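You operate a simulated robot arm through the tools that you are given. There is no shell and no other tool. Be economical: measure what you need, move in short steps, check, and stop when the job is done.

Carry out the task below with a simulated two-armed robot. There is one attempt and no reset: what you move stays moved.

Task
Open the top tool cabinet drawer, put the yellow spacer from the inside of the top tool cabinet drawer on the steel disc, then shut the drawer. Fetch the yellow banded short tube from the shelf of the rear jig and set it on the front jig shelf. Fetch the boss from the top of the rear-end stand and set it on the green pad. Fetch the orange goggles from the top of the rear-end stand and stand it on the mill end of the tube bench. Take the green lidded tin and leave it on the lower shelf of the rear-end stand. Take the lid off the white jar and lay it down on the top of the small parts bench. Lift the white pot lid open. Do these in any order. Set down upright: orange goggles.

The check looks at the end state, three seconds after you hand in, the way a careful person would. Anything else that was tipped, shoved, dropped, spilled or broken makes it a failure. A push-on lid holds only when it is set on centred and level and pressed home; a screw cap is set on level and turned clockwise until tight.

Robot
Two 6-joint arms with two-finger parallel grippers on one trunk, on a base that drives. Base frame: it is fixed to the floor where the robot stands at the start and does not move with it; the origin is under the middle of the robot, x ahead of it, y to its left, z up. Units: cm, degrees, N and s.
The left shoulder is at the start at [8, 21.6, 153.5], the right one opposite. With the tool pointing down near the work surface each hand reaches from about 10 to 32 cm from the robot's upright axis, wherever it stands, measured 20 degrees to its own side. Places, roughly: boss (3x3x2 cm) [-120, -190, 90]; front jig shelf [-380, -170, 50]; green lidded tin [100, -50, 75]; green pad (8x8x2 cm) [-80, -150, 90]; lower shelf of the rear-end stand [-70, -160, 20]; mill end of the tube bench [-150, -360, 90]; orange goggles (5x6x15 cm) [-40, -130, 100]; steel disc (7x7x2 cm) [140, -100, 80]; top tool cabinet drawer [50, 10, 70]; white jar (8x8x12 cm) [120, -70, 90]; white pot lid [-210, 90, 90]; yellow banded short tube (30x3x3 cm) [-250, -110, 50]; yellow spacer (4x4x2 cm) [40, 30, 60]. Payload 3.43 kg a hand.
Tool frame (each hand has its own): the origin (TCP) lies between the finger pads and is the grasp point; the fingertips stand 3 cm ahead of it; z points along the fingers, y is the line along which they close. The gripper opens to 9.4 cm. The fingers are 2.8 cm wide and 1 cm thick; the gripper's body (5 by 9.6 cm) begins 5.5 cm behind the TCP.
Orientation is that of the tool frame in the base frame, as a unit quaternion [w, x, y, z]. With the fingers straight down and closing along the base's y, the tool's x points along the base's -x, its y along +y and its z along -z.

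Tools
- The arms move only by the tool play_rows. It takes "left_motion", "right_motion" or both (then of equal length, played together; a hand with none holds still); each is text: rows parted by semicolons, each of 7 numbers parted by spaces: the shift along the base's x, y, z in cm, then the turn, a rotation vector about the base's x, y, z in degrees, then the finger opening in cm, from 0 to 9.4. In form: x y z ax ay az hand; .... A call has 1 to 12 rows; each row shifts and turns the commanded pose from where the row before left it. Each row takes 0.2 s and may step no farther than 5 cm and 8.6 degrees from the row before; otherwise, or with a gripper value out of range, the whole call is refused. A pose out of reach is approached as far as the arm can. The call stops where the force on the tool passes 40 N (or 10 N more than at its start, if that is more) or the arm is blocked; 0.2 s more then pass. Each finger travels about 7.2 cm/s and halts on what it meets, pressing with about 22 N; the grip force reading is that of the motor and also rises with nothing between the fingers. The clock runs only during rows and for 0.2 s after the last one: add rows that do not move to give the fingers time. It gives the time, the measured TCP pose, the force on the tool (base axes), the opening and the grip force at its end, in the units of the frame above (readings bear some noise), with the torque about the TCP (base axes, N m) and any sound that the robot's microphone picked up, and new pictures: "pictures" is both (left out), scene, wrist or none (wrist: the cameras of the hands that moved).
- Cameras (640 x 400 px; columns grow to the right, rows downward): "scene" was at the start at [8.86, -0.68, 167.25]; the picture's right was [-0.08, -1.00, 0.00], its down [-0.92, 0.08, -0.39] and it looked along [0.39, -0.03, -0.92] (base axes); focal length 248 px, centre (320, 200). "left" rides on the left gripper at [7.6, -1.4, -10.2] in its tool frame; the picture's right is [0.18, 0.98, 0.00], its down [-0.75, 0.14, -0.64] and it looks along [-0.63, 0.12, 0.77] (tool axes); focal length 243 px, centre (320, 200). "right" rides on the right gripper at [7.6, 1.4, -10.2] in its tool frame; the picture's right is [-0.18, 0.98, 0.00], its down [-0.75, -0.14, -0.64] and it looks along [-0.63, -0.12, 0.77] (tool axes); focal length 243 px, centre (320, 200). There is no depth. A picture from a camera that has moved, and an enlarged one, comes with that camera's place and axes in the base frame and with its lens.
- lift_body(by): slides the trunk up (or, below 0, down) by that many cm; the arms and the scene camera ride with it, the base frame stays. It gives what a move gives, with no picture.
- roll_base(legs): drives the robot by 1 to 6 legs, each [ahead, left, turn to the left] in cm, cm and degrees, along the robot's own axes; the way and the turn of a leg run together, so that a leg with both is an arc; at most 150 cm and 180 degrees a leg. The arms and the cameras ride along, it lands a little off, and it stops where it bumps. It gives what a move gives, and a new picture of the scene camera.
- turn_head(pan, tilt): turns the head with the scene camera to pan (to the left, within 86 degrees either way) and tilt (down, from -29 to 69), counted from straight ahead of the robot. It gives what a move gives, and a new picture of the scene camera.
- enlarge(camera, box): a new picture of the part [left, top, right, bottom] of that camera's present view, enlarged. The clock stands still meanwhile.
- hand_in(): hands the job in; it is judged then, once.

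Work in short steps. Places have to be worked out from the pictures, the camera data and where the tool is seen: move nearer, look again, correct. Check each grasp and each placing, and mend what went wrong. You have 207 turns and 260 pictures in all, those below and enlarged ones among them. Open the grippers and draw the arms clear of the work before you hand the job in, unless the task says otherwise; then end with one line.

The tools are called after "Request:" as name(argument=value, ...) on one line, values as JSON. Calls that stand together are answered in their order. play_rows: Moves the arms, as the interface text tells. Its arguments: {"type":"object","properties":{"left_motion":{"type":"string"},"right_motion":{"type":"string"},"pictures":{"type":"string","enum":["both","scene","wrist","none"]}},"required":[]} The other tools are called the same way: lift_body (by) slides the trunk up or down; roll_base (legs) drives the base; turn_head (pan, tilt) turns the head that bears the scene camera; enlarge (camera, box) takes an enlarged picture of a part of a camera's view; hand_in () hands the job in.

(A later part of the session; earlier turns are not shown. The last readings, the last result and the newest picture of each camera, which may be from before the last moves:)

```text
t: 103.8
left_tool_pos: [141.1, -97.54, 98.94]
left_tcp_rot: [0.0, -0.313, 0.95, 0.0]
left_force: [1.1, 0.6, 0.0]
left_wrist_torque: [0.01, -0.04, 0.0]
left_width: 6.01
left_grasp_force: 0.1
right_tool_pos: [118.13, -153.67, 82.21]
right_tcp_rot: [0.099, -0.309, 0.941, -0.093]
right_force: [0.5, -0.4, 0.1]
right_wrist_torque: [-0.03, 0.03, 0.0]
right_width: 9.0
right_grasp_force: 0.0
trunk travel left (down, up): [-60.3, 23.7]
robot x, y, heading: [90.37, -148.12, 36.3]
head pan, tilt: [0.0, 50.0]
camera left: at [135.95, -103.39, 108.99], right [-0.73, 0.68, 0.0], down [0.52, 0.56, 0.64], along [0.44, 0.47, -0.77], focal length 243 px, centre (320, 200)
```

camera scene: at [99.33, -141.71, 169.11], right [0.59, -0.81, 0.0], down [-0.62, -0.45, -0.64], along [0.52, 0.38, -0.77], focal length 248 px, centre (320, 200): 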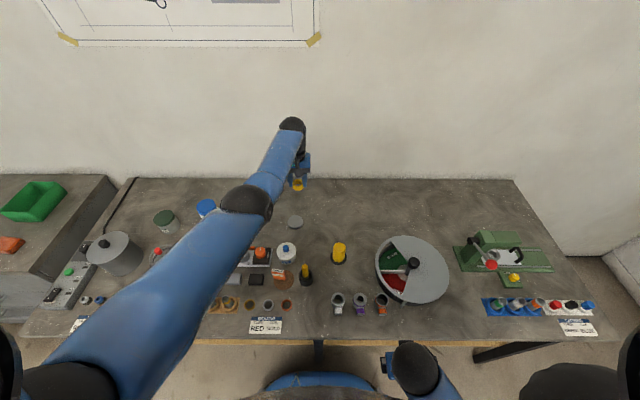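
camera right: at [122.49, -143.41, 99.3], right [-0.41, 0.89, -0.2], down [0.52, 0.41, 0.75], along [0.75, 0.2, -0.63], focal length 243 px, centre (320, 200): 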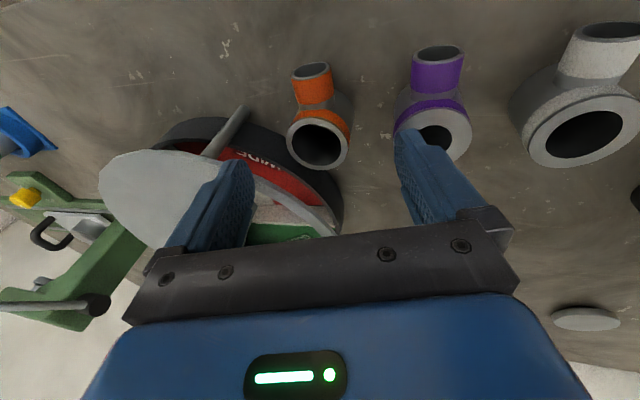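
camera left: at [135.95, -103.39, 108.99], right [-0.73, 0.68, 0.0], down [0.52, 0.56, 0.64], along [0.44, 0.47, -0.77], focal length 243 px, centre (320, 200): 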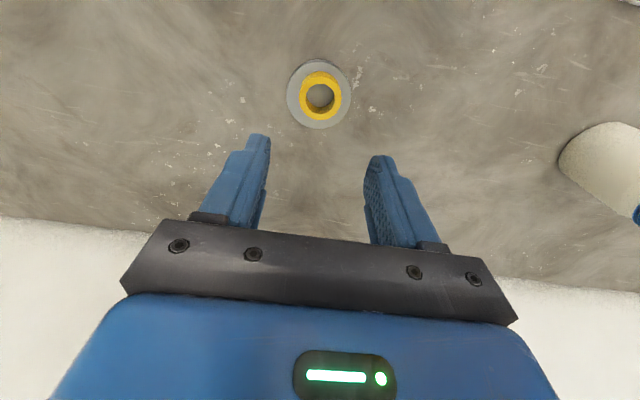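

The spacer sits centred on the disc. Next the jar (lid ≈(121.4,-70)): raise the hand and drive 30 cm to the left.

Request:
play_rows(left_motion="0 0 4 0 0 0 9.4;0 0 4 0 0 0 9.4;0 0 0 0 0 0 9.4", pictures="none")

Request:
roll_base(legs=[[-2, 0, -1], [0, 30, 0]])

Request:
enlarge(camera="left", box=[0, 0, 640, 400])

```text
t: 104.6
left_tool_pos: [142.53, -97.0, 106.12]
left_tcp_rot: [0.0, -0.313, 0.95, 0.0]
left_force: [0.0, 0.3, 0.0]
left_wrist_torque: [-0.01, 0.01, -0.01]
left_width: 9.41
left_grasp_force: 0.1
left hand out of reach, approached as far as the arm can: row 1, 2
right_tool_pos: [118.1, -153.74, 82.28]
right_tcp_rot: [0.098, -0.309, 0.941, -0.093]
right_force: [-0.1, 0.1, -0.9]
right_wrist_torque: [-0.05, 0.01, 0.01]
right_width: 8.98
right_grasp_force: 0.0
trunk travel left (down, up): [-60.3, 23.7]
robot x, y, heading: [90.54, -147.99, 36.4]
head pan, tilt: [0.0, 50.0]
```

```text
t: 107.0
left_tool_pos: [124.46, -74.63, 106.18]
left_tcp_rot: [-0.001, -0.306, 0.952, 0.001]
left_force: [-0.4, -0.4, -0.6]
left_wrist_torque: [0.04, 0.0, 0.0]
left_width: 9.37
left_grasp_force: 0.0
right_tool_pos: [99.03, -130.87, 82.26]
right_tcp_rot: [0.098, -0.301, 0.944, -0.093]
right_force: [0.0, 0.0, 0.8]
right_wrist_torque: [0.04, 0.02, 0.0]
right_width: 9.01
right_grasp_force: 0.0
trunk travel left (down, up): [-60.3, 23.7]
robot x, y, heading: [71.5, -124.57, 35.4]
head pan, tilt: [0.0, 50.0]
camera scene: at [80.43, -118.79, 153.12], right [0.58, -0.81, 0.0], down [-0.62, -0.44, -0.64], along [0.52, 0.37, -0.77], focal length 248 px, centre (320, 200)
```

scene: 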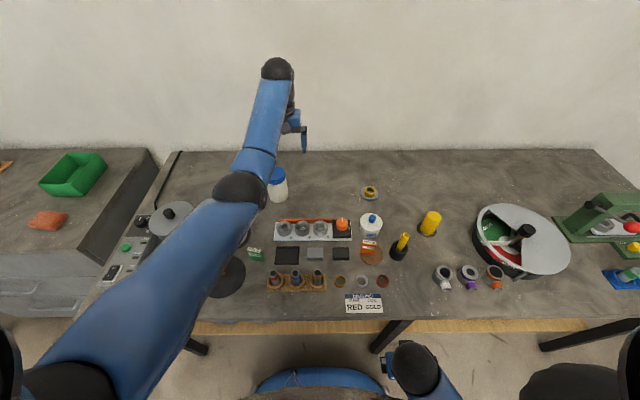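

```text
1.00 times, centred on (320, 200) of left (not enlarged: the box is as wide or as high as the picture)
camera zoom: at [119.21, -80.25, 116.39], right [-0.72, 0.69, 0.0], down [0.53, 0.55, 0.64], along [0.44, 0.46, -0.77], focal length 243 px, centre (320, 200)
```

zoom: 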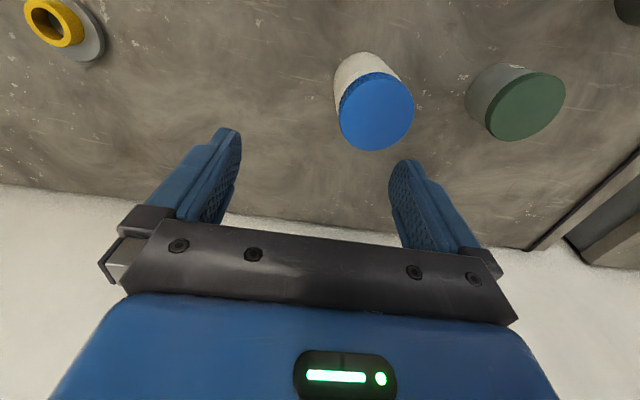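

Lid centre ≈(121,-70.6), top ≈94, about 7 cm wide. Move over and descend partly.

Request:
play_rows(left_motion="-1.7 2 0 0 0 0 9.4;-1.7 2 0 0 0 0 9.4;0 0 -3 0 0 0 9.4;0 0 -3 0 0 0 9.4;0 0 0 0 0 0 9.4", pictures="wrist")

```text
t: 108.2
left_tool_pos: [121.83, -70.01, 99.75]
left_tcp_rot: [0.001, -0.305, 0.952, -0.001]
left_force: [0.1, -0.9, -0.6]
left_wrist_torque: [0.02, -0.01, 0.03]
left_width: 9.4
left_grasp_force: 0.1
left hand out of reach, approached as far as the arm can: row 1, 2
right_tool_pos: [98.99, -130.88, 82.39]
right_tcp_rot: [0.098, -0.301, 0.944, -0.094]
right_force: [0.1, -0.9, 0.1]
right_wrist_torque: [-0.01, -0.02, 0.03]
right_width: 9.01
right_grasp_force: 0.1
trunk travel left (down, up): [-60.3, 23.7]
robot x, y, heading: [71.42, -124.69, 35.5]
head pan, tilt: [0.0, 50.0]
camera left: at [116.62, -75.55, 110.04], right [-0.72, 0.69, 0.0], down [0.53, 0.55, 0.64], along [0.45, 0.46, -0.77], focal length 243 px, centre (320, 200)
```

left: 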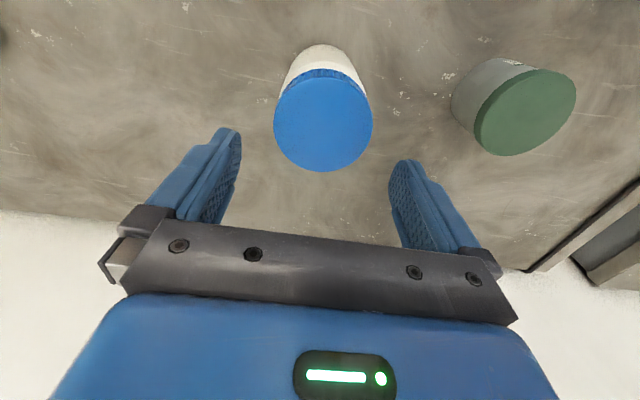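

Centred; nudge, descend and close on the lid.

Request:
play_rows(left_motion="-.5 -.5 -1.5 0 0 0 9.4;0 0 -1.5 0 0 0 9.4;0 0 -1.2 0 0 0 9.4;0 0 0 0 0 0 7.5;0 0 0 0 0 0 6;0 0 0 0 0 0 5.5;0 0 0 0 0 0 5.5", pictures="wrist")

```text
t: 109.8
left_tool_pos: [121.29, -70.54, 95.64]
left_tcp_rot: [0.0, -0.306, 0.952, 0.0]
left_force: [0.5, 1.4, 0.0]
left_wrist_torque: [0.03, 0.0, 0.04]
left_width: 6.63
left_grasp_force: 21.9
right_tool_pos: [99.0, -130.89, 82.27]
right_tcp_rot: [0.098, -0.302, 0.944, -0.093]
right_force: [0.4, -0.7, 0.6]
right_wrist_torque: [0.02, 0.01, 0.04]
right_width: 8.99
right_grasp_force: 0.0
trunk travel left (down, up): [-60.3, 23.7]
robot x, y, heading: [71.54, -124.46, 35.5]
head pan, tilt: [0.0, 50.0]
camera left: at [116.12, -76.15, 105.87], right [-0.72, 0.69, 0.0], down [0.53, 0.55, 0.64], along [0.44, 0.46, -0.77], focal length 243 px, centre (320, 200)
```

left: 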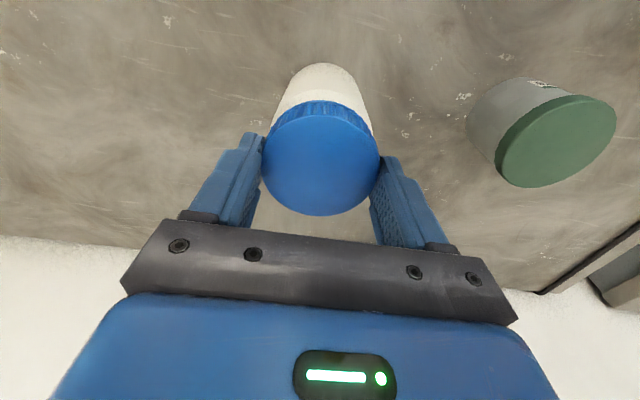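

Gripped (6.6). It looks knurled, so I turn it anticlockwise and watch the torque.

Request:
play_rows(left_motion="0 0 0 0 0 8 5.5;0 0 0 0 0 8 5.5;0 0 0 0 0 8 5.5;0 0 0 0 0 8 5.5;0 0 0 0 0 8 5.5;0 0 0 0 0 8 5.5;0 0 0 0 0 8 5.5;0 0 0 0 0 8 5.5")

```text
t: 111.6
left_tool_pos: [121.46, -70.52, 95.61]
left_tcp_rot: [-0.002, 0.764, -0.645, 0.0]
left_force: [-0.2, -0.7, 1.1]
left_wrist_torque: [-0.11, -0.07, -0.01]
left_width: 6.68
left_grasp_force: 21.1
right_tool_pos: [99.06, -130.75, 82.26]
right_tcp_rot: [0.098, -0.301, 0.944, -0.094]
right_force: [0.1, -0.1, 0.2]
right_wrist_torque: [-0.01, 0.02, 0.0]
right_width: 8.99
right_grasp_force: 0.1
trunk travel left (down, up): [-60.3, 23.7]
robot x, y, heading: [71.58, -124.9, 35.5]
head pan, tilt: [0.0, 50.0]
camera scene: at [80.33, -118.63, 153.12], right [0.58, -0.81, 0.0], down [-0.62, -0.45, -0.64], along [0.52, 0.37, -0.77], focal length 248 px, centre (320, 200)
camera left: at [124.23, -77.84, 105.86], right [-0.94, -0.35, 0.0], down [-0.27, 0.72, 0.64], along [-0.22, 0.6, -0.77], focal length 243 px, centre (320, 200)
```

scene: 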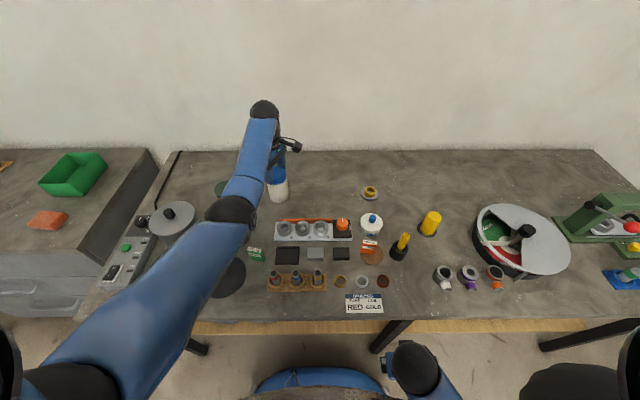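
left: 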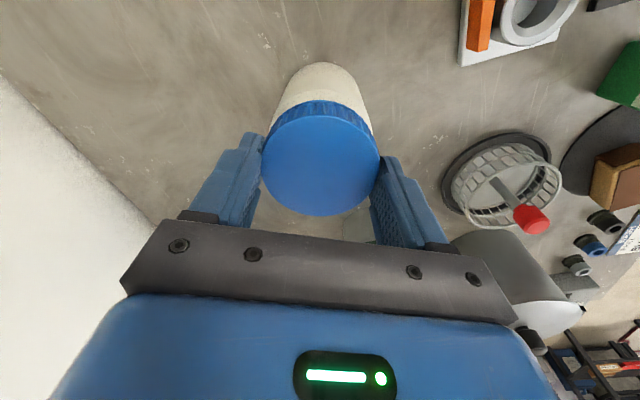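

Little torque. A test lift of 1 cm shows whether the lid comes free or the jar follows.

Request:
play_rows(left_motion="0 0 .4 0 0 0 5.5;0 0 .4 0 0 0 5.5;0 0 .4 0 0 0 5.5;0 0 0 0 0 0 5.5", pictures="wrist")

Request:
enlarge(camera="scene", box=[220, 90, 340, 210])

```text
t: 112.6
left_tool_pos: [121.36, -70.51, 96.77]
left_tcp_rot: [-0.001, 0.764, -0.646, 0.0]
left_force: [-0.2, 0.2, -1.5]
left_wrist_torque: [0.03, -0.01, 0.01]
left_width: 6.67
left_grasp_force: 21.5
right_tool_pos: [99.0, -130.72, 82.31]
right_tcp_rot: [0.098, -0.302, 0.944, -0.094]
right_force: [-0.6, 0.4, -0.1]
right_wrist_torque: [0.0, -0.02, -0.04]
right_width: 8.99
right_grasp_force: 0.0
trunk travel left (down, up): [-60.3, 23.7]
robot x, y, heading: [71.33, -124.38, 35.4]
head pan, tilt: [0.0, 50.0]
camera left: at [124.18, -77.81, 107.03], right [-0.94, -0.35, 0.0], down [-0.27, 0.72, 0.64], along [-0.22, 0.6, -0.77], focal length 243 px, centre (320, 200)
```

left: 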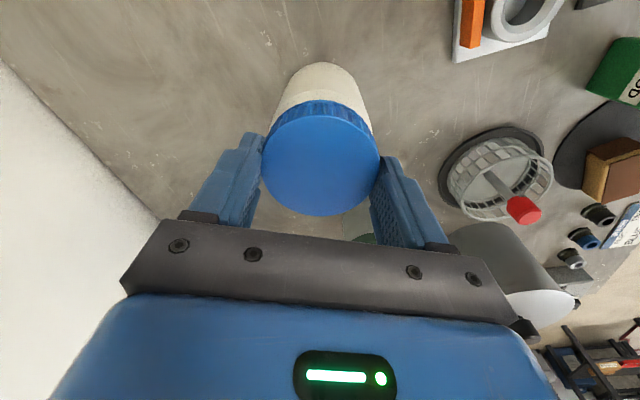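

```text
3.33 times, centred on (280, 150) of scene
camera zoom: at [80.35, -118.58, 153.11], right [0.58, -0.81, 0.0], down [-0.62, -0.45, -0.64], along [0.52, 0.37, -0.77], focal length 826 px, centre (453, 367)
```

zoom: 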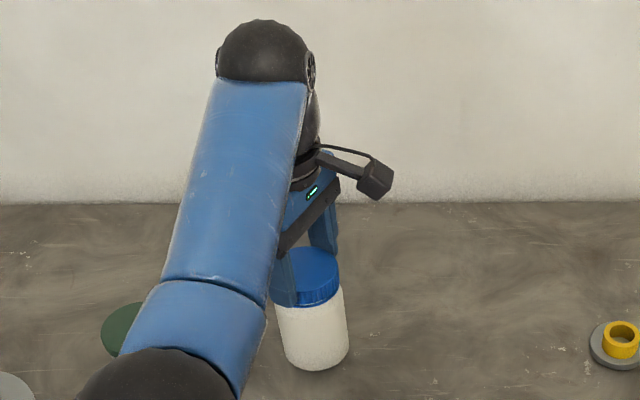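

The jar comes along, so it is screwed. I set it back, press down for base friction and turn anticlockwise.

Request:
play_rows(left_motion="0 0 -.6 0 0 0 5;0 0 -.6 0 0 0 5;0 0 -.4 0 0 0 5;0 0 -.3 0 0 0 5;0 0 0 0 0 0 5", pictures="none")

Request:
play_rows(left_motion="0 0 0 0 0 4 5;0 0 0 0 0 8 5;0 0 0 0 0 8 5;0 0 0 0 0 8 5;0 0 0 0 0 8 5", pictures="wrist")

```text
t: 113.8
left_tool_pos: [121.16, -70.61, 95.49]
left_tcp_rot: [-0.004, 0.764, -0.645, 0.001]
left_force: [-3.9, 0.7, 29.7]
left_wrist_torque: [0.13, 0.2, 0.04]
left_width: 6.64
left_grasp_force: 22.4
right_tool_pos: [98.8, -131.02, 82.4]
right_tcp_rot: [0.101, -0.301, 0.943, -0.093]
right_force: [-0.1, 0.1, -0.3]
right_wrist_torque: [0.0, -0.01, -0.01]
right_width: 9.02
right_grasp_force: 0.0
trunk travel left (down, up): [-60.3, 23.7]
robot x, y, heading: [71.13, -124.56, 35.5]
head pan, tilt: [0.0, 50.0]
```

```text
t: 115.0
left_tool_pos: [121.29, -70.61, 95.19]
left_tcp_rot: [-0.002, 0.926, -0.377, 0.001]
left_force: [0.3, 0.7, 23.2]
left_wrist_torque: [0.06, 0.07, -0.18]
left_width: 6.62
left_grasp_force: 22.2
right_tool_pos: [98.79, -131.04, 82.4]
right_tcp_rot: [0.099, -0.301, 0.944, -0.093]
right_force: [-0.2, 0.4, -0.1]
right_wrist_torque: [-0.01, -0.02, -0.01]
right_width: 8.98
right_grasp_force: 0.1
trunk travel left (down, up): [-60.3, 23.7]
robot x, y, heading: [71.85, -124.82, 35.5]
head pan, tilt: [0.0, 50.0]
camera left: at [127.75, -75.02, 105.44], right [-0.55, -0.83, -0.01], down [-0.64, 0.42, 0.64], along [-0.53, 0.36, -0.77], focal length 243 px, centre (320, 200)
```

left: 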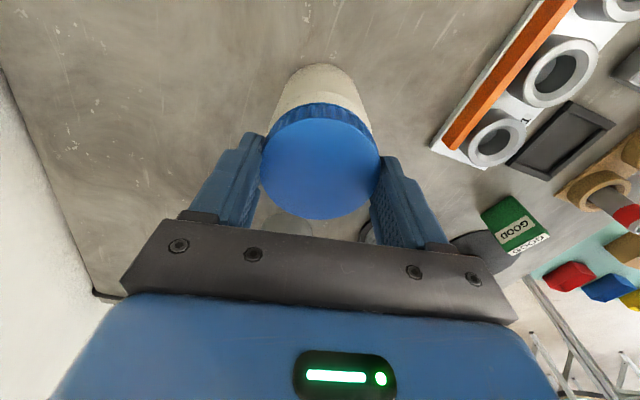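

Request:
play_rows(left_motion="0 0 0 0 0 8 5;0 0 0 0 0 8 5;0 0 0 0 0 8 5;0 0 0 0 0 8 5;0 0 0 0 0 8 5;0 0 0 0 0 8 5;0 0 0 0 0 8 5;0 0 0 0 0 8 5", pictures="none")

Request:
play_rows(left_motion="0 0 .5 0 0 0 5;0 0 .5 0 0 0 5;0 0 .5 0 0 0 5;0 0 .5 0 0 0 5;0 0 0 0 0 0 5", pictures="none")

Request:
enlarge(camera="scene", box=[220, 90, 340, 210])

```text
t: 116.8
left_tool_pos: [121.21, -70.59, 95.14]
left_tcp_rot: [-0.001, 0.985, 0.172, 0.0]
left_force: [0.5, 0.5, 16.5]
left_wrist_torque: [0.07, 0.07, -0.04]
left_width: 6.65
left_grasp_force: 22.2
right_tool_pos: [98.87, -130.96, 82.3]
right_tcp_rot: [0.1, -0.301, 0.944, -0.094]
right_force: [-0.3, 0.0, -0.6]
right_wrist_torque: [-0.05, 0.0, -0.05]
right_width: 8.99
right_grasp_force: 0.0
trunk travel left (down, up): [-60.3, 23.7]
robot x, y, heading: [71.62, -124.79, 35.4]
head pan, tilt: [0.0, 50.0]
```

```text
t: 118.0
left_tool_pos: [121.35, -70.34, 96.82]
left_tcp_rot: [0.0, 0.985, 0.17, -0.001]
left_force: [0.1, 0.3, -2.3]
left_wrist_torque: [0.02, -0.05, 0.01]
left_width: 6.63
left_grasp_force: 21.8
right_tool_pos: [98.97, -130.81, 82.37]
right_tcp_rot: [0.098, -0.301, 0.944, -0.094]
right_force: [-0.3, -0.2, -0.4]
right_wrist_torque: [-0.01, -0.02, -0.01]
right_width: 8.98
right_grasp_force: 0.1
trunk travel left (down, up): [-60.3, 23.7]
robot x, y, heading: [71.79, -124.93, 35.5]
head pan, tilt: [0.0, 50.0]
```

```text
3.33 times, centred on (280, 150) of scene
camera zoom: at [80.34, -118.59, 153.11], right [0.58, -0.81, 0.0], down [-0.62, -0.45, -0.64], along [0.52, 0.37, -0.77], focal length 826 px, centre (453, 367)
```

zoom: 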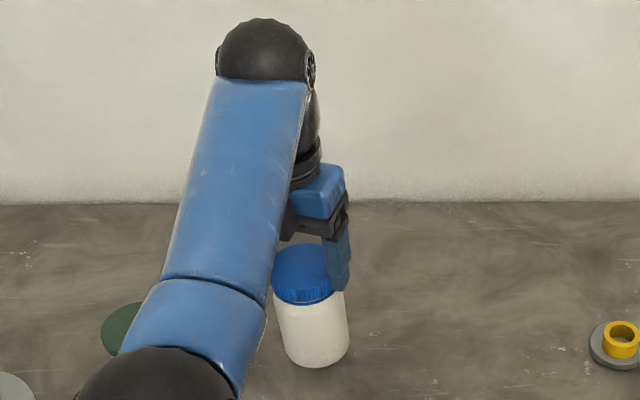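

The lid needs the jar held by the other hand. I lift the jar with the trunk, back away from the bench, and free the right arm there.

Request:
lift_body(by=22)

Request:
roll_base(legs=[[-40, 0, 0]])

Request:
turn_head(pan=0, tilt=60)

```text
t: 120.4
left_tool_pos: [121.36, -70.48, 118.86]
left_tcp_rot: [0.0, 0.985, 0.17, -0.001]
left_force: [-0.1, -1.2, -1.5]
left_wrist_torque: [-0.01, 0.0, 0.02]
left_width: 6.64
left_grasp_force: 21.9
right_tool_pos: [98.98, -130.91, 104.31]
right_tcp_rot: [0.098, -0.301, 0.944, -0.094]
right_force: [0.1, 0.1, -0.7]
right_wrist_torque: [0.01, 0.02, -0.02]
right_width: 8.98
right_grasp_force: 0.0
trunk travel left (down, up): [-82.3, 1.7]
robot x, y, heading: [71.57, -124.81, 35.7]
head pan, tilt: [0.0, 50.0]
```

```text
t: 122.9
left_tool_pos: [88.74, -93.68, 118.75]
left_tcp_rot: [0.0, 0.985, 0.171, -0.001]
left_force: [0.3, 0.3, -1.3]
left_wrist_torque: [-0.02, 0.02, -0.03]
left_width: 6.62
left_grasp_force: 21.9
right_tool_pos: [66.43, -154.11, 104.22]
right_tcp_rot: [0.098, -0.304, 0.943, -0.093]
right_force: [-0.2, 0.0, -0.5]
right_wrist_torque: [-0.03, -0.01, 0.01]
right_width: 9.01
right_grasp_force: 0.0
trunk travel left (down, up): [-82.3, 1.7]
robot x, y, heading: [38.92, -147.88, 35.6]
head pan, tilt: [0.0, 50.0]
camera scene: at [47.93, -141.74, 175.08], right [0.58, -0.81, 0.0], down [-0.62, -0.45, -0.64], along [0.52, 0.37, -0.77], focal length 248 px, centre (320, 200)
```

scene: 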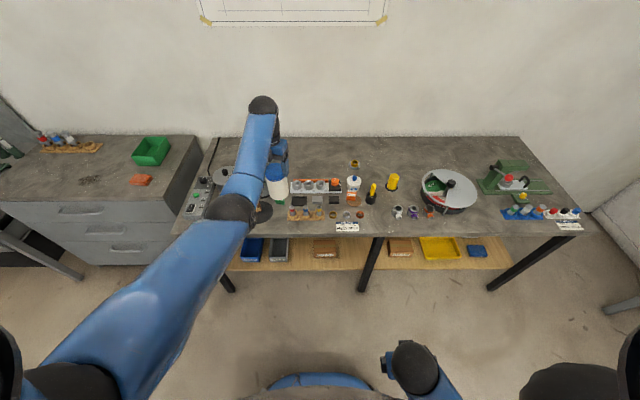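

```text
t: 123.6
left_tool_pos: [88.67, -93.82, 118.89]
left_tcp_rot: [0.0, 0.985, 0.171, -0.001]
left_force: [0.9, 0.3, -1.7]
left_wrist_torque: [0.0, 0.01, 0.0]
left_width: 6.62
left_grasp_force: 21.5
right_tool_pos: [66.33, -154.12, 104.33]
right_tcp_rot: [0.099, -0.303, 0.943, -0.093]
right_force: [-0.5, -0.9, 0.0]
right_wrist_torque: [0.03, 0.01, -0.01]
right_width: 9.0
right_grasp_force: 0.1
trunk travel left (down, up): [-82.3, 1.7]
robot x, y, heading: [38.51, -148.16, 35.5]
head pan, tilt: [0.0, 60.0]
camera scene: at [46.89, -142.49, 173.85], right [0.58, -0.81, 0.0], down [-0.7, -0.5, -0.5], along [0.41, 0.29, -0.87], focal length 248 px, centre (320, 200)
```

scene: 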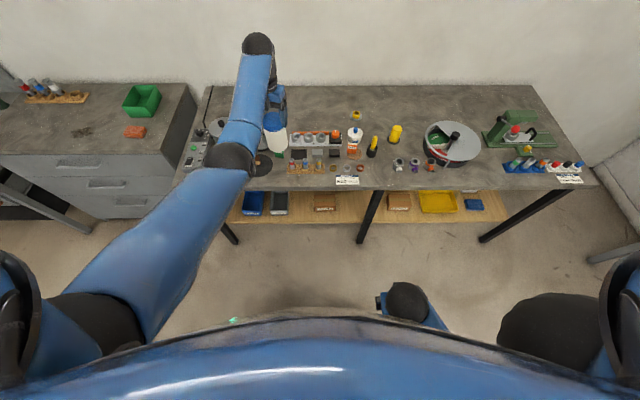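

Request:
play_rows(left_motion="-3.2 -2.3 0 0 0 0 5;-3.2 -2.3 0 0 0 0 5;-3.2 -2.3 0 0 0 0 5;-3.2 -2.3 0 0 0 0 5;-3.2 -2.3 0 0 0 0 5;0 0 0 0 0 0 5;0 0 0 0 0 0 5", right_motion="3.2 2.3 -2 0 0 0 9;3.2 2.3 -2 0 0 0 9;3.2 2.3 -2 0 0 0 9;3.2 2.3 -2 0 0 0 9;3.2 2.3 -2 3.5 6.5 0 9;0 0 0 3.5 6.5 0 9;0 0 0 0 0 0 9", pictures="scene")

```text
t: 125.2
left_tool_pos: [79.83, -101.37, 110.52]
left_tcp_rot: [-0.001, 0.985, 0.171, 0.001]
left_force: [0.5, -1.0, -1.6]
left_wrist_torque: [0.02, -0.01, 0.01]
left_width: 6.64
left_grasp_force: 22.3
left hand out of reach, approached as far as the arm can: row 1, 2, 3, 4, 5
right_tool_pos: [82.83, -143.29, 95.7]
right_tcp_rot: [0.085, -0.303, 0.943, -0.112]
right_force: [-0.8, 0.1, -0.4]
right_wrist_torque: [0.0, 0.02, 0.0]
right_width: 9.01
right_grasp_force: 0.0
right hand out of reach, approached as far as the arm can: row 5, 6
trunk travel left (down, up): [-82.3, 1.7]
robot x, y, heading: [38.89, -147.93, 35.5]
head pan, tilt: [0.0, 60.0]
camera scene: at [46.68, -142.7, 173.86], right [0.58, -0.81, 0.0], down [-0.7, -0.5, -0.5], along [0.41, 0.29, -0.87], focal length 248 px, centre (320, 200)
```

scene: 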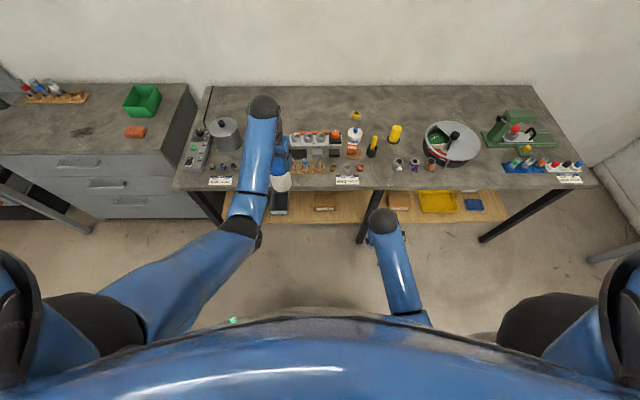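

The right wrist is at a joint limit (tilted 15°). I try yawing the tool to unwind it.

Request:
play_rows(right_motion="0 0 0 0 0 8 9;0 0 0 0 0 8 9;0 0 0 0 0 8 9;0 0 0 0 0 8 9;0 0 0 0 0 8 9;0 0 0 3.5 6.5 0 9;0 0 0 3.5 6.5 0 9;0 0 0 0 0 0 9", pictures="none")

```text
t: 127.0
left_tool_pos: [79.86, -101.34, 110.31]
left_tcp_rot: [-0.001, 0.985, 0.171, 0.001]
left_force: [0.2, 0.4, -0.9]
left_wrist_torque: [0.03, 0.0, 0.03]
left_width: 6.66
left_grasp_force: 21.5
right_tool_pos: [66.84, -136.42, 91.25]
right_tcp_rot: [0.135, -0.605, 0.782, -0.063]
right_force: [-0.6, 0.4, -0.6]
right_wrist_torque: [0.03, 0.03, -0.02]
right_width: 8.98
right_grasp_force: 0.0
right hand out of reach, approached as far as the arm can: row 1, 2, 3, 4, 5, 6, 7
trunk travel left (down, up): [-82.3, 1.7]
robot x, y, heading: [38.98, -147.91, 35.7]
head pan, tilt: [0.0, 60.0]
```

Request:
play_rows(right_motion="2 -1 0 0 0 -8 9;2 -1 0 0 0 -8 9;2 -1 0 0 0 -8 9;2 -1 0 0 0 -8 9;2 -1 0 0 0 -8 9;2 -1 0 0 0 -8 9;0 0 0 0 0 -8 9;0 0 0 0 0 -8 9;0 0 0 0 0 -8 9;0 0 0 0 0 -8 9;0 0 0 0 0 0 9", pictures="none")

```text
t: 129.4
left_tool_pos: [79.98, -101.52, 110.48]
left_tcp_rot: [-0.001, 0.985, 0.171, 0.0]
left_force: [-0.2, -1.4, -2.4]
left_wrist_torque: [0.0, 0.01, 0.01]
left_width: 6.65
left_grasp_force: 22.5
right_tool_pos: [78.94, -142.77, 91.18]
right_tcp_rot: [0.068, 0.04, 0.987, -0.141]
right_force: [0.8, 0.4, -0.1]
right_wrist_torque: [-0.02, 0.0, -0.02]
right_width: 8.99
right_grasp_force: 0.0
right hand out of reach, approached as far as the arm can: row 10
trunk travel left (down, up): [-82.3, 1.7]
robot x, y, heading: [38.55, -148.12, 35.9]
head pan, tilt: [0.0, 60.0]
```

Request:
play_rows(right_motion="0 0 0 7.5 3.3 0 9;0 0 0 7.5 3.3 0 9;0 0 0 0 0 0 9", pictures="none")

```text
t: 130.2
left_tool_pos: [80.02, -101.4, 110.48]
left_tcp_rot: [-0.002, 0.985, 0.172, 0.0]
left_force: [-0.5, -0.8, -1.9]
left_wrist_torque: [0.01, 0.0, 0.01]
left_width: 6.63
left_grasp_force: 21.8
right_tool_pos: [78.79, -142.78, 91.27]
right_tcp_rot: [0.068, 0.039, 0.987, -0.141]
right_force: [0.4, 0.4, -0.9]
right_wrist_torque: [-0.01, 0.0, 0.0]
right_width: 8.99
right_grasp_force: 0.0
right hand out of reach, approached as far as the arm can: row 1, 2
trunk travel left (down, up): [-82.3, 1.7]
robot x, y, heading: [38.56, -148.13, 35.5]
head pan, tilt: [0.0, 60.0]
```

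I extend the arm a bit and go back through the earlier handle orientation, which was reachable, to unwind the wrist.

Request:
play_rows(right_motion="2.5 1 0 0 0 0 9;2.5 1 0 0 0 0 9;0 0 0 7.32 -3.62 -2.08 9;0 0 0 7.32 -3.62 -2.08 9;0 0 0 7.32 -3.62 -2.08 9;0 0 0 7.32 -3.62 -2.08 9;0 0 0 7.32 -3.62 -2.08 9;0 0 0 7.32 -3.62 -2.08 9;0 0 0 7.32 -3.62 -2.08 9;0 0 0 7.32 -3.62 -2.08 9;0 0 0 7.32 -3.62 -2.08 9;0 0 0 7.32 -3.62 -2.08 9", pictures="none")

Request:
play_rows(right_motion="0 0 0 7.32 -3.62 -2.08 9;0 0 0 7.32 -3.62 -2.08 9;0 0 0 7.32 -3.62 -2.08 9;0 0 0 0 0 0 9", pictures="scene")

```text
t: 132.8
left_tool_pos: [80.0, -101.4, 110.5]
left_tcp_rot: [-0.001, 0.985, 0.171, 0.001]
left_force: [-0.2, -0.3, -1.3]
left_wrist_torque: [0.0, -0.02, -0.04]
left_width: 6.63
left_grasp_force: 22.0
right_tool_pos: [81.83, -139.02, 90.72]
right_tcp_rot: [0.308, 0.29, 0.787, 0.449]
right_force: [0.1, -0.2, 0.5]
right_wrist_torque: [0.01, 0.0, 0.0]
right_width: 8.99
right_grasp_force: 0.1
right hand out of reach, approached as far as the arm can: row 4, 5, 6
trunk travel left (down, up): [-82.3, 1.7]
robot x, y, heading: [39.0, -148.05, 35.5]
head pan, tilt: [0.0, 60.0]
```

```text
t: 133.8
left_tool_pos: [79.86, -101.38, 110.49]
left_tcp_rot: [-0.001, 0.985, 0.171, 0.001]
left_force: [0.3, 0.7, -1.8]
left_wrist_torque: [0.01, -0.01, 0.02]
left_width: 6.64
left_grasp_force: 21.5
right_tool_pos: [81.86, -139.04, 90.61]
right_tcp_rot: [0.343, 0.343, 0.636, 0.599]
right_force: [0.0, -0.2, -1.1]
right_wrist_torque: [0.02, 0.01, -0.01]
right_width: 9.0
right_grasp_force: 0.0
trunk travel left (down, up): [-82.3, 1.7]
robot x, y, heading: [38.83, -148.01, 35.6]
head pan, tilt: [0.0, 60.0]
camera scene: at [46.72, -142.6, 173.86], right [0.58, -0.81, 0.0], down [-0.7, -0.5, -0.5], along [0.41, 0.29, -0.87], focal length 248 px, centre (320, 200)
```

scene: 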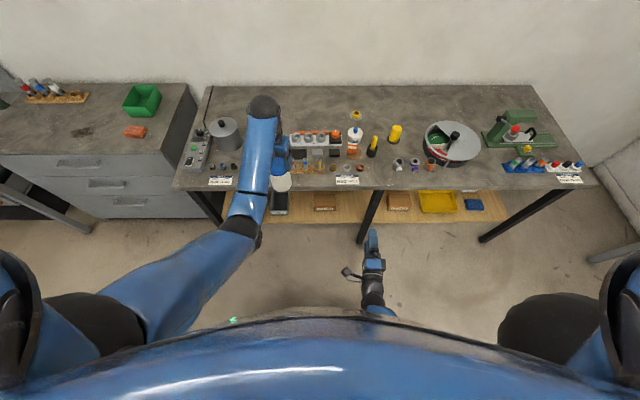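

Good. Now roll −90° about the pointing axis, giving a horizontal hand closing sideways — just what's needed to hold the jar.

Request:
play_rows(right_motion="0 0 0 -6.67 -4.77 0 9.4;0 0 0 -6.67 -4.77 0 9.4;0 0 0 -6.67 -4.77 0 9.4;0 0 0 -6.67 -4.77 0 9.4;0 0 0 -6.67 -4.77 0 9.4;0 0 0 -6.67 -4.77 0 9.4;0 0 0 -6.67 -4.77 0 9.4;0 0 0 -6.67 -4.77 0 9.4;0 0 0 -6.67 -4.77 0 9.4;0 0 0 -6.67 -4.77 0 9.4;0 0 0 -6.67 -4.77 0 9.4;0 0 0 0 0 0 9.4", pictures="both")

```text
t: 136.4
left_tool_pos: [79.81, -101.37, 110.44]
left_tcp_rot: [-0.001, 0.985, 0.171, 0.001]
left_force: [0.5, 0.0, -1.5]
left_wrist_torque: [0.03, -0.03, 0.01]
left_width: 6.65
left_grasp_force: 21.8
right_tool_pos: [81.84, -138.97, 90.78]
right_tcp_rot: [0.703, -0.203, 0.652, 0.197]
right_force: [-0.3, -0.6, -0.1]
right_wrist_torque: [-0.01, -0.01, 0.02]
right_width: 9.4
right_grasp_force: 0.1
trunk travel left (down, up): [-82.3, 1.7]
robot x, y, heading: [38.92, -148.24, 35.8]
head pan, tilt: [0.0, 60.0]
camera scene: at [46.73, -142.6, 173.86], right [0.58, -0.81, 0.0], down [-0.7, -0.5, -0.5], along [0.41, 0.29, -0.87], focal length 248 px, centre (320, 200)
camera right: at [72.9, -143.27, 82.36], right [-0.55, 0.82, 0.16], down [-0.51, -0.48, 0.71], along [0.66, 0.31, 0.68], focal length 243 px, centre (320, 200)
```

scene: 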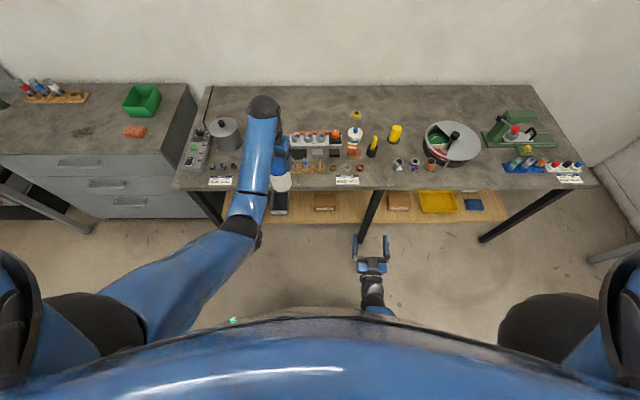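
right: 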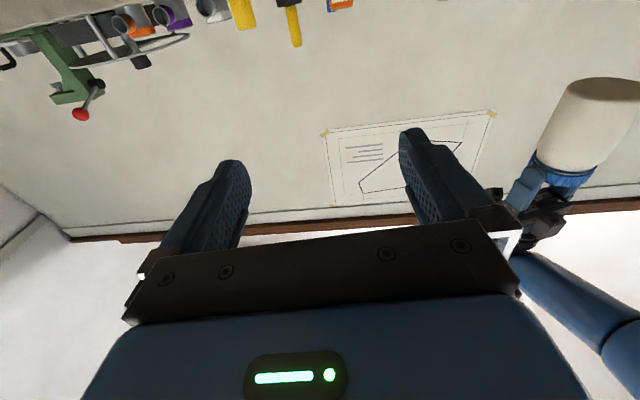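

Ready. I bring the jar to the midline, and the right hand to a spot 12 cm before it.

Request:
play_rows(left_motion=".3 -3.8 -1.25 0 0 0 5;.3 -3.8 -1.25 0 0 0 5;.3 -3.8 -1.25 0 0 0 5;.3 -3.8 -1.25 0 0 0 5;0 0 0 0 0 0 5;0 0 0 0 0 0 5", right_motion="-2.7 2 1.4 0 0 0 9.4;-2.7 2 1.4 0 0 0 9.4;-2.7 4 1.4 0 0 0 9.4;-2.8 4 1.4 0 0 0 9.4;0 3.9 0 0 0 0 9.4;0 0 0 0 0 0 9.4", pictures="both")

```text
refused: row 3 steps farther than a row can; nothing moved
```

Request:
play_rows(left_motion=".3 -3.8 -1.25 0 0 0 5;.3 -3.8 -1.25 0 0 0 5;.3 -3.8 -1.25 0 0 0 5;.3 -3.8 -1.25 0 0 0 5;0 0 0 0 0 0 5;0 0 0 0 0 0 5", right_motion="-2.7 2 1.4 0 0 0 9.4;-2.7 2 1.4 0 0 0 9.4;-2.7 3.5 1.4 0 0 0 9.4;-2.8 3.5 1.4 0 0 0 9.4;0 4.9 0 0 0 0 9.4;0 0 0 0 0 0 9.4", pictures="both")

```text
t: 137.8
left_tool_pos: [75.66, -104.52, 105.53]
left_tcp_rot: [0.0, 0.987, 0.163, -0.001]
left_force: [0.0, 0.1, -2.1]
left_wrist_torque: [0.0, 0.02, -0.02]
left_width: 6.66
left_grasp_force: 21.8
left hand out of reach, approached as far as the arm can: row 1, 2, 3, 4
right_tool_pos: [70.96, -123.15, 96.32]
right_tcp_rot: [0.703, -0.203, 0.653, 0.198]
right_force: [-0.6, 0.6, -0.1]
right_wrist_torque: [0.01, 0.0, 0.0]
right_width: 9.4
right_grasp_force: 0.0
trunk travel left (down, up): [-82.3, 1.7]
robot x, y, heading: [38.69, -148.01, 35.7]
head pan, tilt: [0.0, 60.0]
camera scene: at [46.8, -142.57, 173.85], right [0.58, -0.81, 0.0], down [-0.7, -0.5, -0.5], along [0.41, 0.29, -0.87], focal length 248 px, centre (320, 200)
camera right: at [62.04, -127.39, 87.92], right [-0.55, 0.82, 0.16], down [-0.51, -0.48, 0.71], along [0.66, 0.31, 0.68], focal length 243 px, centre (320, 200)
camera left: at [82.63, -100.92, 115.75], right [0.49, -0.87, 0.0], down [-0.67, -0.38, 0.64], along [-0.56, -0.31, -0.77], focal length 243 px, centre (320, 200)
```

scene: 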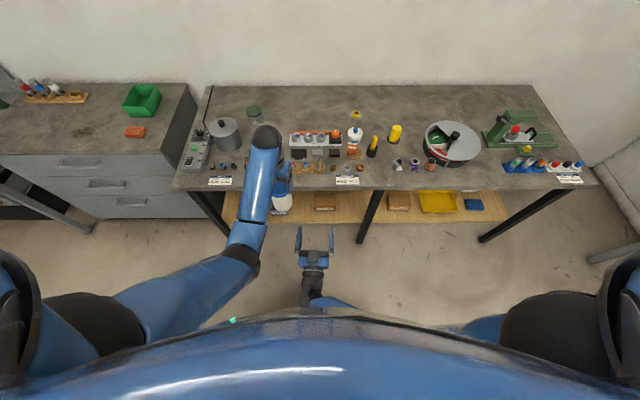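
right: 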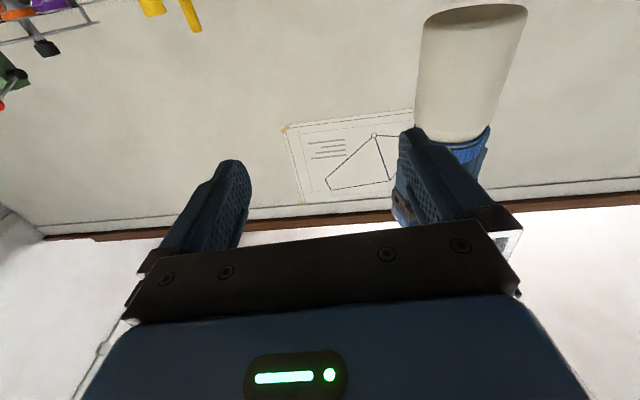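
left: 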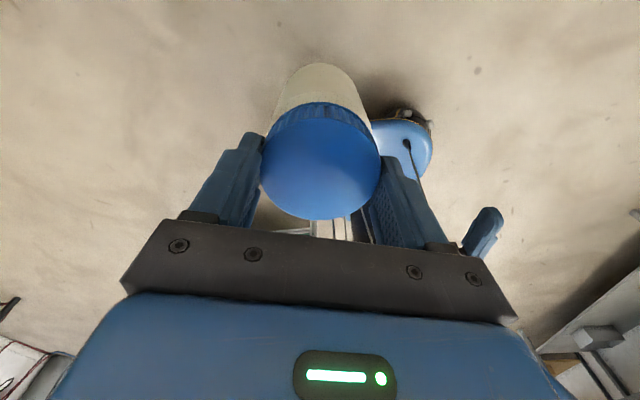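

The left hand is at its limit there, so bring the right hand to it: first 11 cm short of the jar axis.

Request:
play_rows(right_motion="-1.5 4.2 0 0 0 0 9.4;-1.5 4.2 0 0 0 0 9.4;-1.5 4.3 0 0 0 0 9.4;0 0 0 0 0 0 9.4;0 0 0 0 0 0 9.4", pictures="wrist")

```text
t: 138.5
left_tool_pos: [75.79, -104.64, 105.18]
left_tcp_rot: [-0.001, 0.987, 0.163, -0.002]
left_force: [0.1, 0.0, -2.4]
left_wrist_torque: [0.0, 0.0, -0.01]
left_width: 6.67
left_grasp_force: 21.9
right_tool_pos: [71.85, -125.89, 88.05]
right_tcp_rot: [0.696, -0.256, 0.662, 0.109]
right_force: [-0.3, -0.1, -0.5]
right_wrist_torque: [-0.03, -0.05, -0.01]
right_width: 9.4
right_grasp_force: 0.0
trunk travel left (down, up): [-82.3, 1.7]
robot x, y, heading: [38.59, -147.8, 35.5]
head pan, tilt: [0.0, 60.0]
stopped in row 3 (right hand): the arm was blocked; the commanded pose is now the measured one
camera right: at [63.03, -131.22, 80.34], right [-0.5, 0.86, -0.03], down [-0.56, -0.3, 0.77], along [0.66, 0.4, 0.64], focal length 243 px, centre (320, 200)
```

right: 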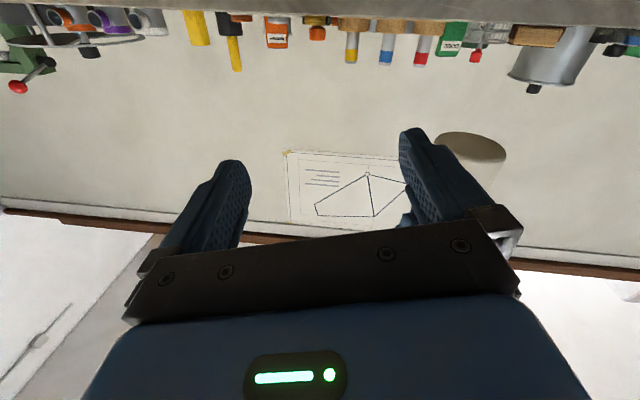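

The right arm got blocked reaching across. Instead I yaw the right hand to point left-forward and approach the jar from the right.

Request:
play_rows(right_motion=".8 -1.5 1.5 5.2 3 0 9.4;.8 -1.5 1.5 5.2 3 0 9.4;.5 0 1 0 0 8.3 9.4;.5 0 1 0 0 8.3 9.4;.5 0 1 0 0 8.3 9.4;.5 0 1 0 0 8.3 9.4;.5 0 .6 0 0 8.3 9.4;.5 0 0 0 0 8.3 9.4;0 0 0 0 0 0 9.4", pictures="both")

```text
t: 140.5
left_tool_pos: [75.89, -104.64, 105.6]
left_tcp_rot: [-0.001, 0.987, 0.163, 0.0]
left_force: [-0.7, 0.6, -1.7]
left_wrist_torque: [-0.01, -0.02, 0.0]
left_width: 6.62
left_grasp_force: 21.4
right_tool_pos: [76.39, -128.8, 95.93]
right_tcp_rot: [0.54, -0.458, 0.542, 0.453]
right_force: [-0.4, 0.5, -0.2]
right_wrist_torque: [0.02, -0.02, 0.0]
right_width: 9.43
right_grasp_force: 0.1
trunk travel left (down, up): [-82.3, 1.7]
robot x, y, heading: [38.84, -147.95, 35.5]
head pan, tilt: [0.0, 60.0]
camera scene: at [46.73, -142.61, 173.86], right [0.58, -0.81, 0.0], down [-0.7, -0.5, -0.5], along [0.41, 0.29, -0.87], focal length 248 px, centre (320, 200)
camera right: at [73.18, -138.69, 88.43], right [-0.97, 0.17, 0.18], down [0.03, -0.65, 0.76], along [0.24, 0.74, 0.63], focal length 243 px, centre (320, 200)
```

scene: 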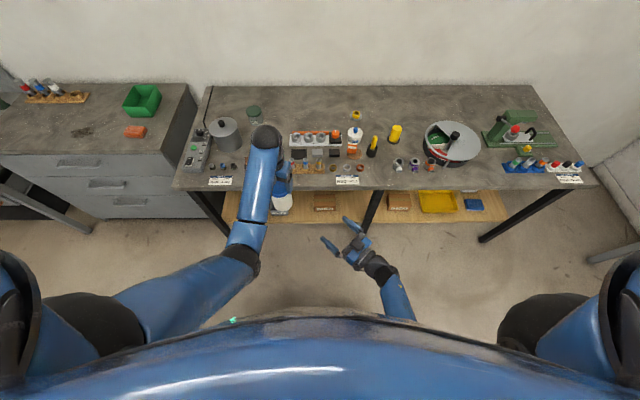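
right: 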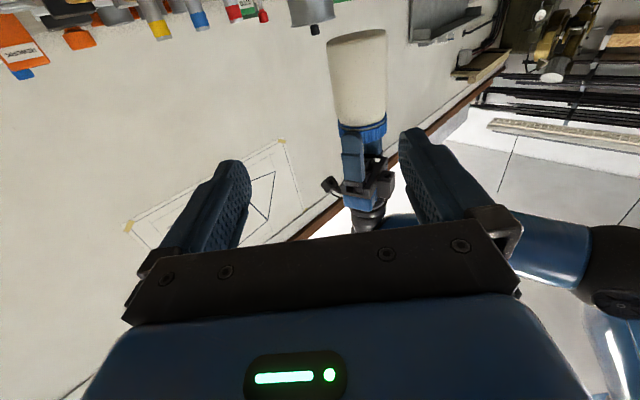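

The jar is in line ahead. Approach along the pointing axis.

Request:
play_rows(right_motion="-1.5 3.6 0 0 0 0 9.4;-1.5 3.6 0 0 0 0 9.4;0 3.2 0 0 0 0 9.4;.6 3.5 0 0 0 0 9.4;.6 3.5 0 0 0 0 9.4;0 0 0 0 0 0 9.4", pictures="wrist")

```text
t: 141.9
left_tool_pos: [75.68, -104.75, 105.61]
left_tcp_rot: [-0.001, 0.987, 0.162, 0.0]
left_force: [-0.6, -0.2, -1.1]
left_wrist_torque: [-0.02, -0.01, 0.0]
left_width: 6.65
left_grasp_force: 22.0
right_tool_pos: [74.43, -111.22, 96.06]
right_tcp_rot: [0.54, -0.459, 0.541, 0.453]
right_force: [-0.6, -0.5, -0.2]
right_wrist_torque: [0.01, 0.01, 0.01]
right_width: 9.38
right_grasp_force: 0.0
trunk travel left (down, up): [-82.3, 1.7]
robot x, y, heading: [39.06, -148.04, 35.6]
head pan, tilt: [0.0, 60.0]
camera right: at [71.3, -121.17, 88.45], right [-0.97, 0.17, 0.18], down [0.03, -0.65, 0.76], along [0.24, 0.74, 0.63], focal length 243 px, centre (320, 200)
```

right: 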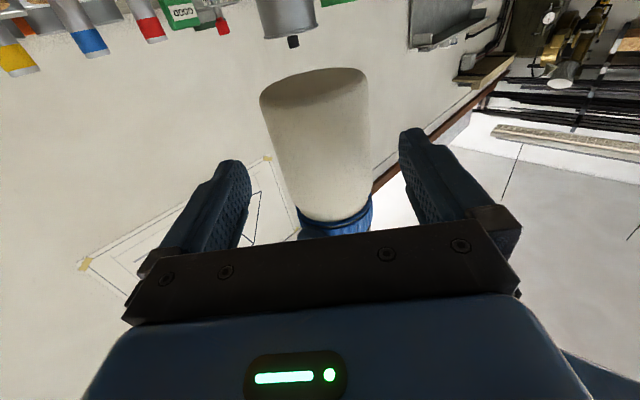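

Request:
play_rows(right_motion=".6 3 0 0 0 0 9.4;.6 3 0 0 0 0 9.4;0 0 0 0 0 0 7.5;0 0 0 0 0 0 6;0 0 0 0 0 0 5;0 0 0 0 0 0 5", pictures="wrist")

```text
t: 143.3
left_tool_pos: [75.76, -104.63, 105.51]
left_tcp_rot: [0.0, 0.987, 0.162, 0.0]
left_force: [5.7, -1.9, -1.9]
left_wrist_torque: [-0.14, -0.25, -0.02]
left_width: 6.64
left_grasp_force: 21.5
right_tool_pos: [75.54, -105.22, 96.1]
right_tcp_rot: [0.54, -0.459, 0.541, 0.453]
right_force: [-6.4, 2.5, 0.7]
right_wrist_torque: [-0.11, -0.31, 0.05]
right_width: 7.34
right_grasp_force: 22.6
trunk travel left (down, up): [-82.3, 1.7]
robot x, y, heading: [38.93, -147.91, 35.5]
head pan, tilt: [0.0, 60.0]
camera right: at [72.46, -115.25, 88.42], right [-0.97, 0.17, 0.18], down [0.03, -0.65, 0.76], along [0.24, 0.74, 0.63], focal length 243 px, centre (320, 200)
```

right: 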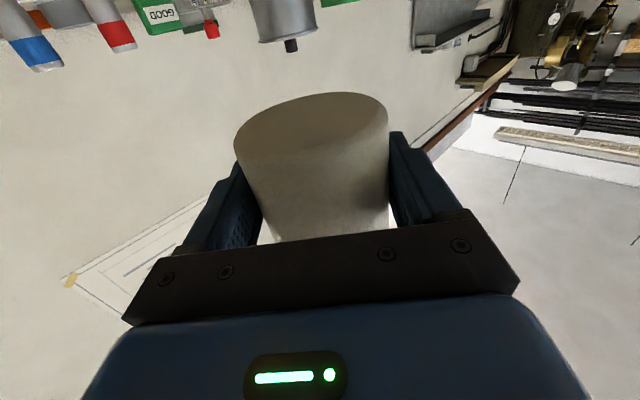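

Both hold. Test pull upward gently with the left.

Request:
play_rows(left_motion="0 0 .3 0 0 0 5;0 0 .3 0 0 0 5;0 0 .3 0 0 0 5", pictures="none")

```text
t: 144.1
left_tool_pos: [75.67, -104.8, 106.32]
left_tcp_rot: [0.0, 0.987, 0.163, -0.002]
left_force: [6.1, 0.0, -22.4]
left_wrist_torque: [0.14, -0.14, 0.0]
left_width: 6.67
left_grasp_force: 21.5
right_tool_pos: [75.74, -105.32, 96.31]
right_tcp_rot: [0.542, -0.456, 0.54, 0.454]
right_force: [-6.3, 0.5, 20.8]
right_wrist_torque: [-0.04, -0.4, 0.05]
right_width: 7.41
right_grasp_force: 21.3
trunk travel left (down, up): [-82.3, 1.7]
robot x, y, heading: [38.75, -148.15, 35.4]
head pan, tilt: [0.0, 60.0]
```

It resists 22 N: a screw. I relax, release the left hand, wind it back, regrip and unscrew.

Request:
play_rows(left_motion="0 0 -.4 0 0 0 5;0 0 -.4 0 0 0 5;0 0 0 0 0 0 8.5;0 0 0 0 0 0 8.5;0 0 0 0 0 -8.5 8.5;0 0 0 0 0 -8.5 8.5;0 0 0 0 0 -8.5 8.5;0 0 0 0 0 -8.5 8.5;0 0 0 0 0 -8.5 8.5;0 0 0 0 0 -8.5 8.5;0 0 0 0 0 -8.5 8.5;0 0 0 0 0 -8.5 8.5", pictures="none")

Request:
play_rows(left_motion="0 0 0 0 0 -8.5 8.5;0 0 0 0 0 -8.5 8.5;0 0 0 0 0 -8.5 8.5;0 0 0 0 0 -8.5 8.5;0 0 0 0 0 -8.5 8.5;0 0 0 0 0 -8.5 8.5;0 0 0 0 0 -8.5 8.5;0 0 0 0 0 -8.5 8.5;0 0 0 0 0 -8.5 8.5;0 0 0 0 0 -8.5 8.5;0 0 0 0 0 0 8.5", pictures="wrist")

```text
t: 146.7
left_tool_pos: [75.63, -104.7, 105.68]
left_tcp_rot: [0.0, 0.908, -0.419, 0.001]
left_force: [-0.7, 0.9, -0.7]
left_wrist_torque: [0.01, 0.0, -0.01]
left_width: 8.51
left_grasp_force: 0.1
right_tool_pos: [75.8, -105.33, 96.13]
right_tcp_rot: [0.54, -0.458, 0.542, 0.452]
right_force: [-0.4, 0.0, -2.0]
right_wrist_torque: [-0.01, -0.01, 0.0]
right_width: 7.36
right_grasp_force: 21.8
trunk travel left (down, up): [-82.3, 1.7]
robot x, y, heading: [38.59, -148.02, 35.5]
head pan, tilt: [0.0, 60.0]
```

```text
t: 149.1
left_tool_pos: [75.62, -104.79, 105.64]
left_tcp_rot: [0.0, -0.388, 0.922, 0.0]
left_force: [-0.3, -0.5, 0.1]
left_wrist_torque: [0.01, 0.01, 0.04]
left_width: 8.49
left_grasp_force: 0.1
right_tool_pos: [75.71, -105.32, 96.07]
right_tcp_rot: [0.54, -0.458, 0.542, 0.453]
right_force: [0.0, 0.3, -1.6]
right_wrist_torque: [0.0, -0.02, -0.06]
right_width: 7.34
right_grasp_force: 22.0
trunk travel left (down, up): [-82.3, 1.7]
robot x, y, heading: [38.77, -148.2, 35.5]
head pan, tilt: [0.0, 60.0]
camera left: at [71.5, -111.16, 115.89], right [-0.83, 0.56, 0.0], down [0.43, 0.64, 0.64], along [0.36, 0.53, -0.77], focal length 243 px, centre (320, 200)
```

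left: 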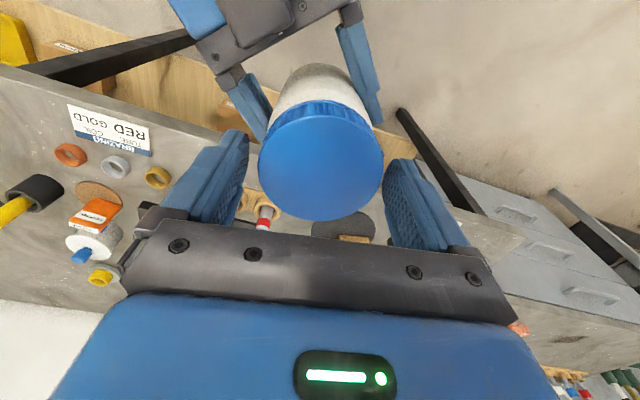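

Lid centred. Close and turn anticlockwise.

Request:
play_rows(left_motion="0 0 0 0 0 0 6.5;0 0 0 0 0 0 5;0 0 0 0 0 0 5;0 0 0 0 0 6 5;0 0 0 0 0 8 5;0 0 0 0 0 8 5;0 0 0 0 0 8 5;0 0 0 0 0 8 5;0 0 0 0 0 8 5;0 0 0 0 0 8 5", pictures="wrist")

```text
t: 151.3
left_tool_pos: [75.65, -104.77, 105.65]
left_tcp_rot: [-0.001, 0.766, -0.643, 0.0]
left_force: [-5.2, -2.0, 2.7]
left_wrist_torque: [-0.15, -0.05, -0.03]
left_width: 6.62
left_grasp_force: 21.8
right_tool_pos: [75.71, -105.45, 95.97]
right_tcp_rot: [0.539, -0.459, 0.541, 0.453]
right_force: [3.9, 1.7, -3.8]
right_wrist_torque: [-0.02, 0.52, 0.0]
right_width: 7.33
right_grasp_force: 22.5
trunk travel left (down, up): [-82.3, 1.7]
robot x, y, heading: [39.04, -147.77, 35.8]
head pan, tilt: [0.0, 60.0]
camera left: at [78.49, -111.97, 115.91], right [-0.94, -0.35, 0.0], down [-0.27, 0.72, 0.64], along [-0.22, 0.6, -0.77], focal length 243 px, centre (320, 200)
```

left: 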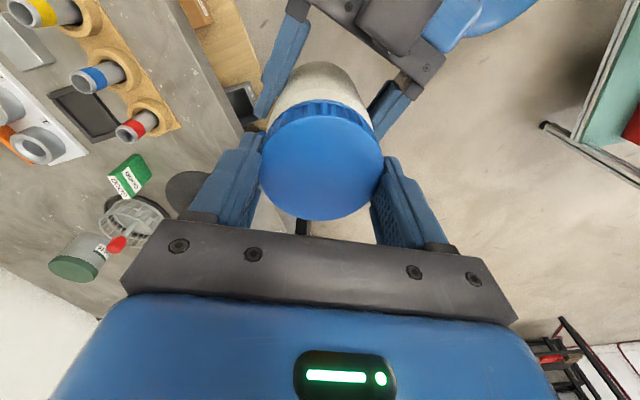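

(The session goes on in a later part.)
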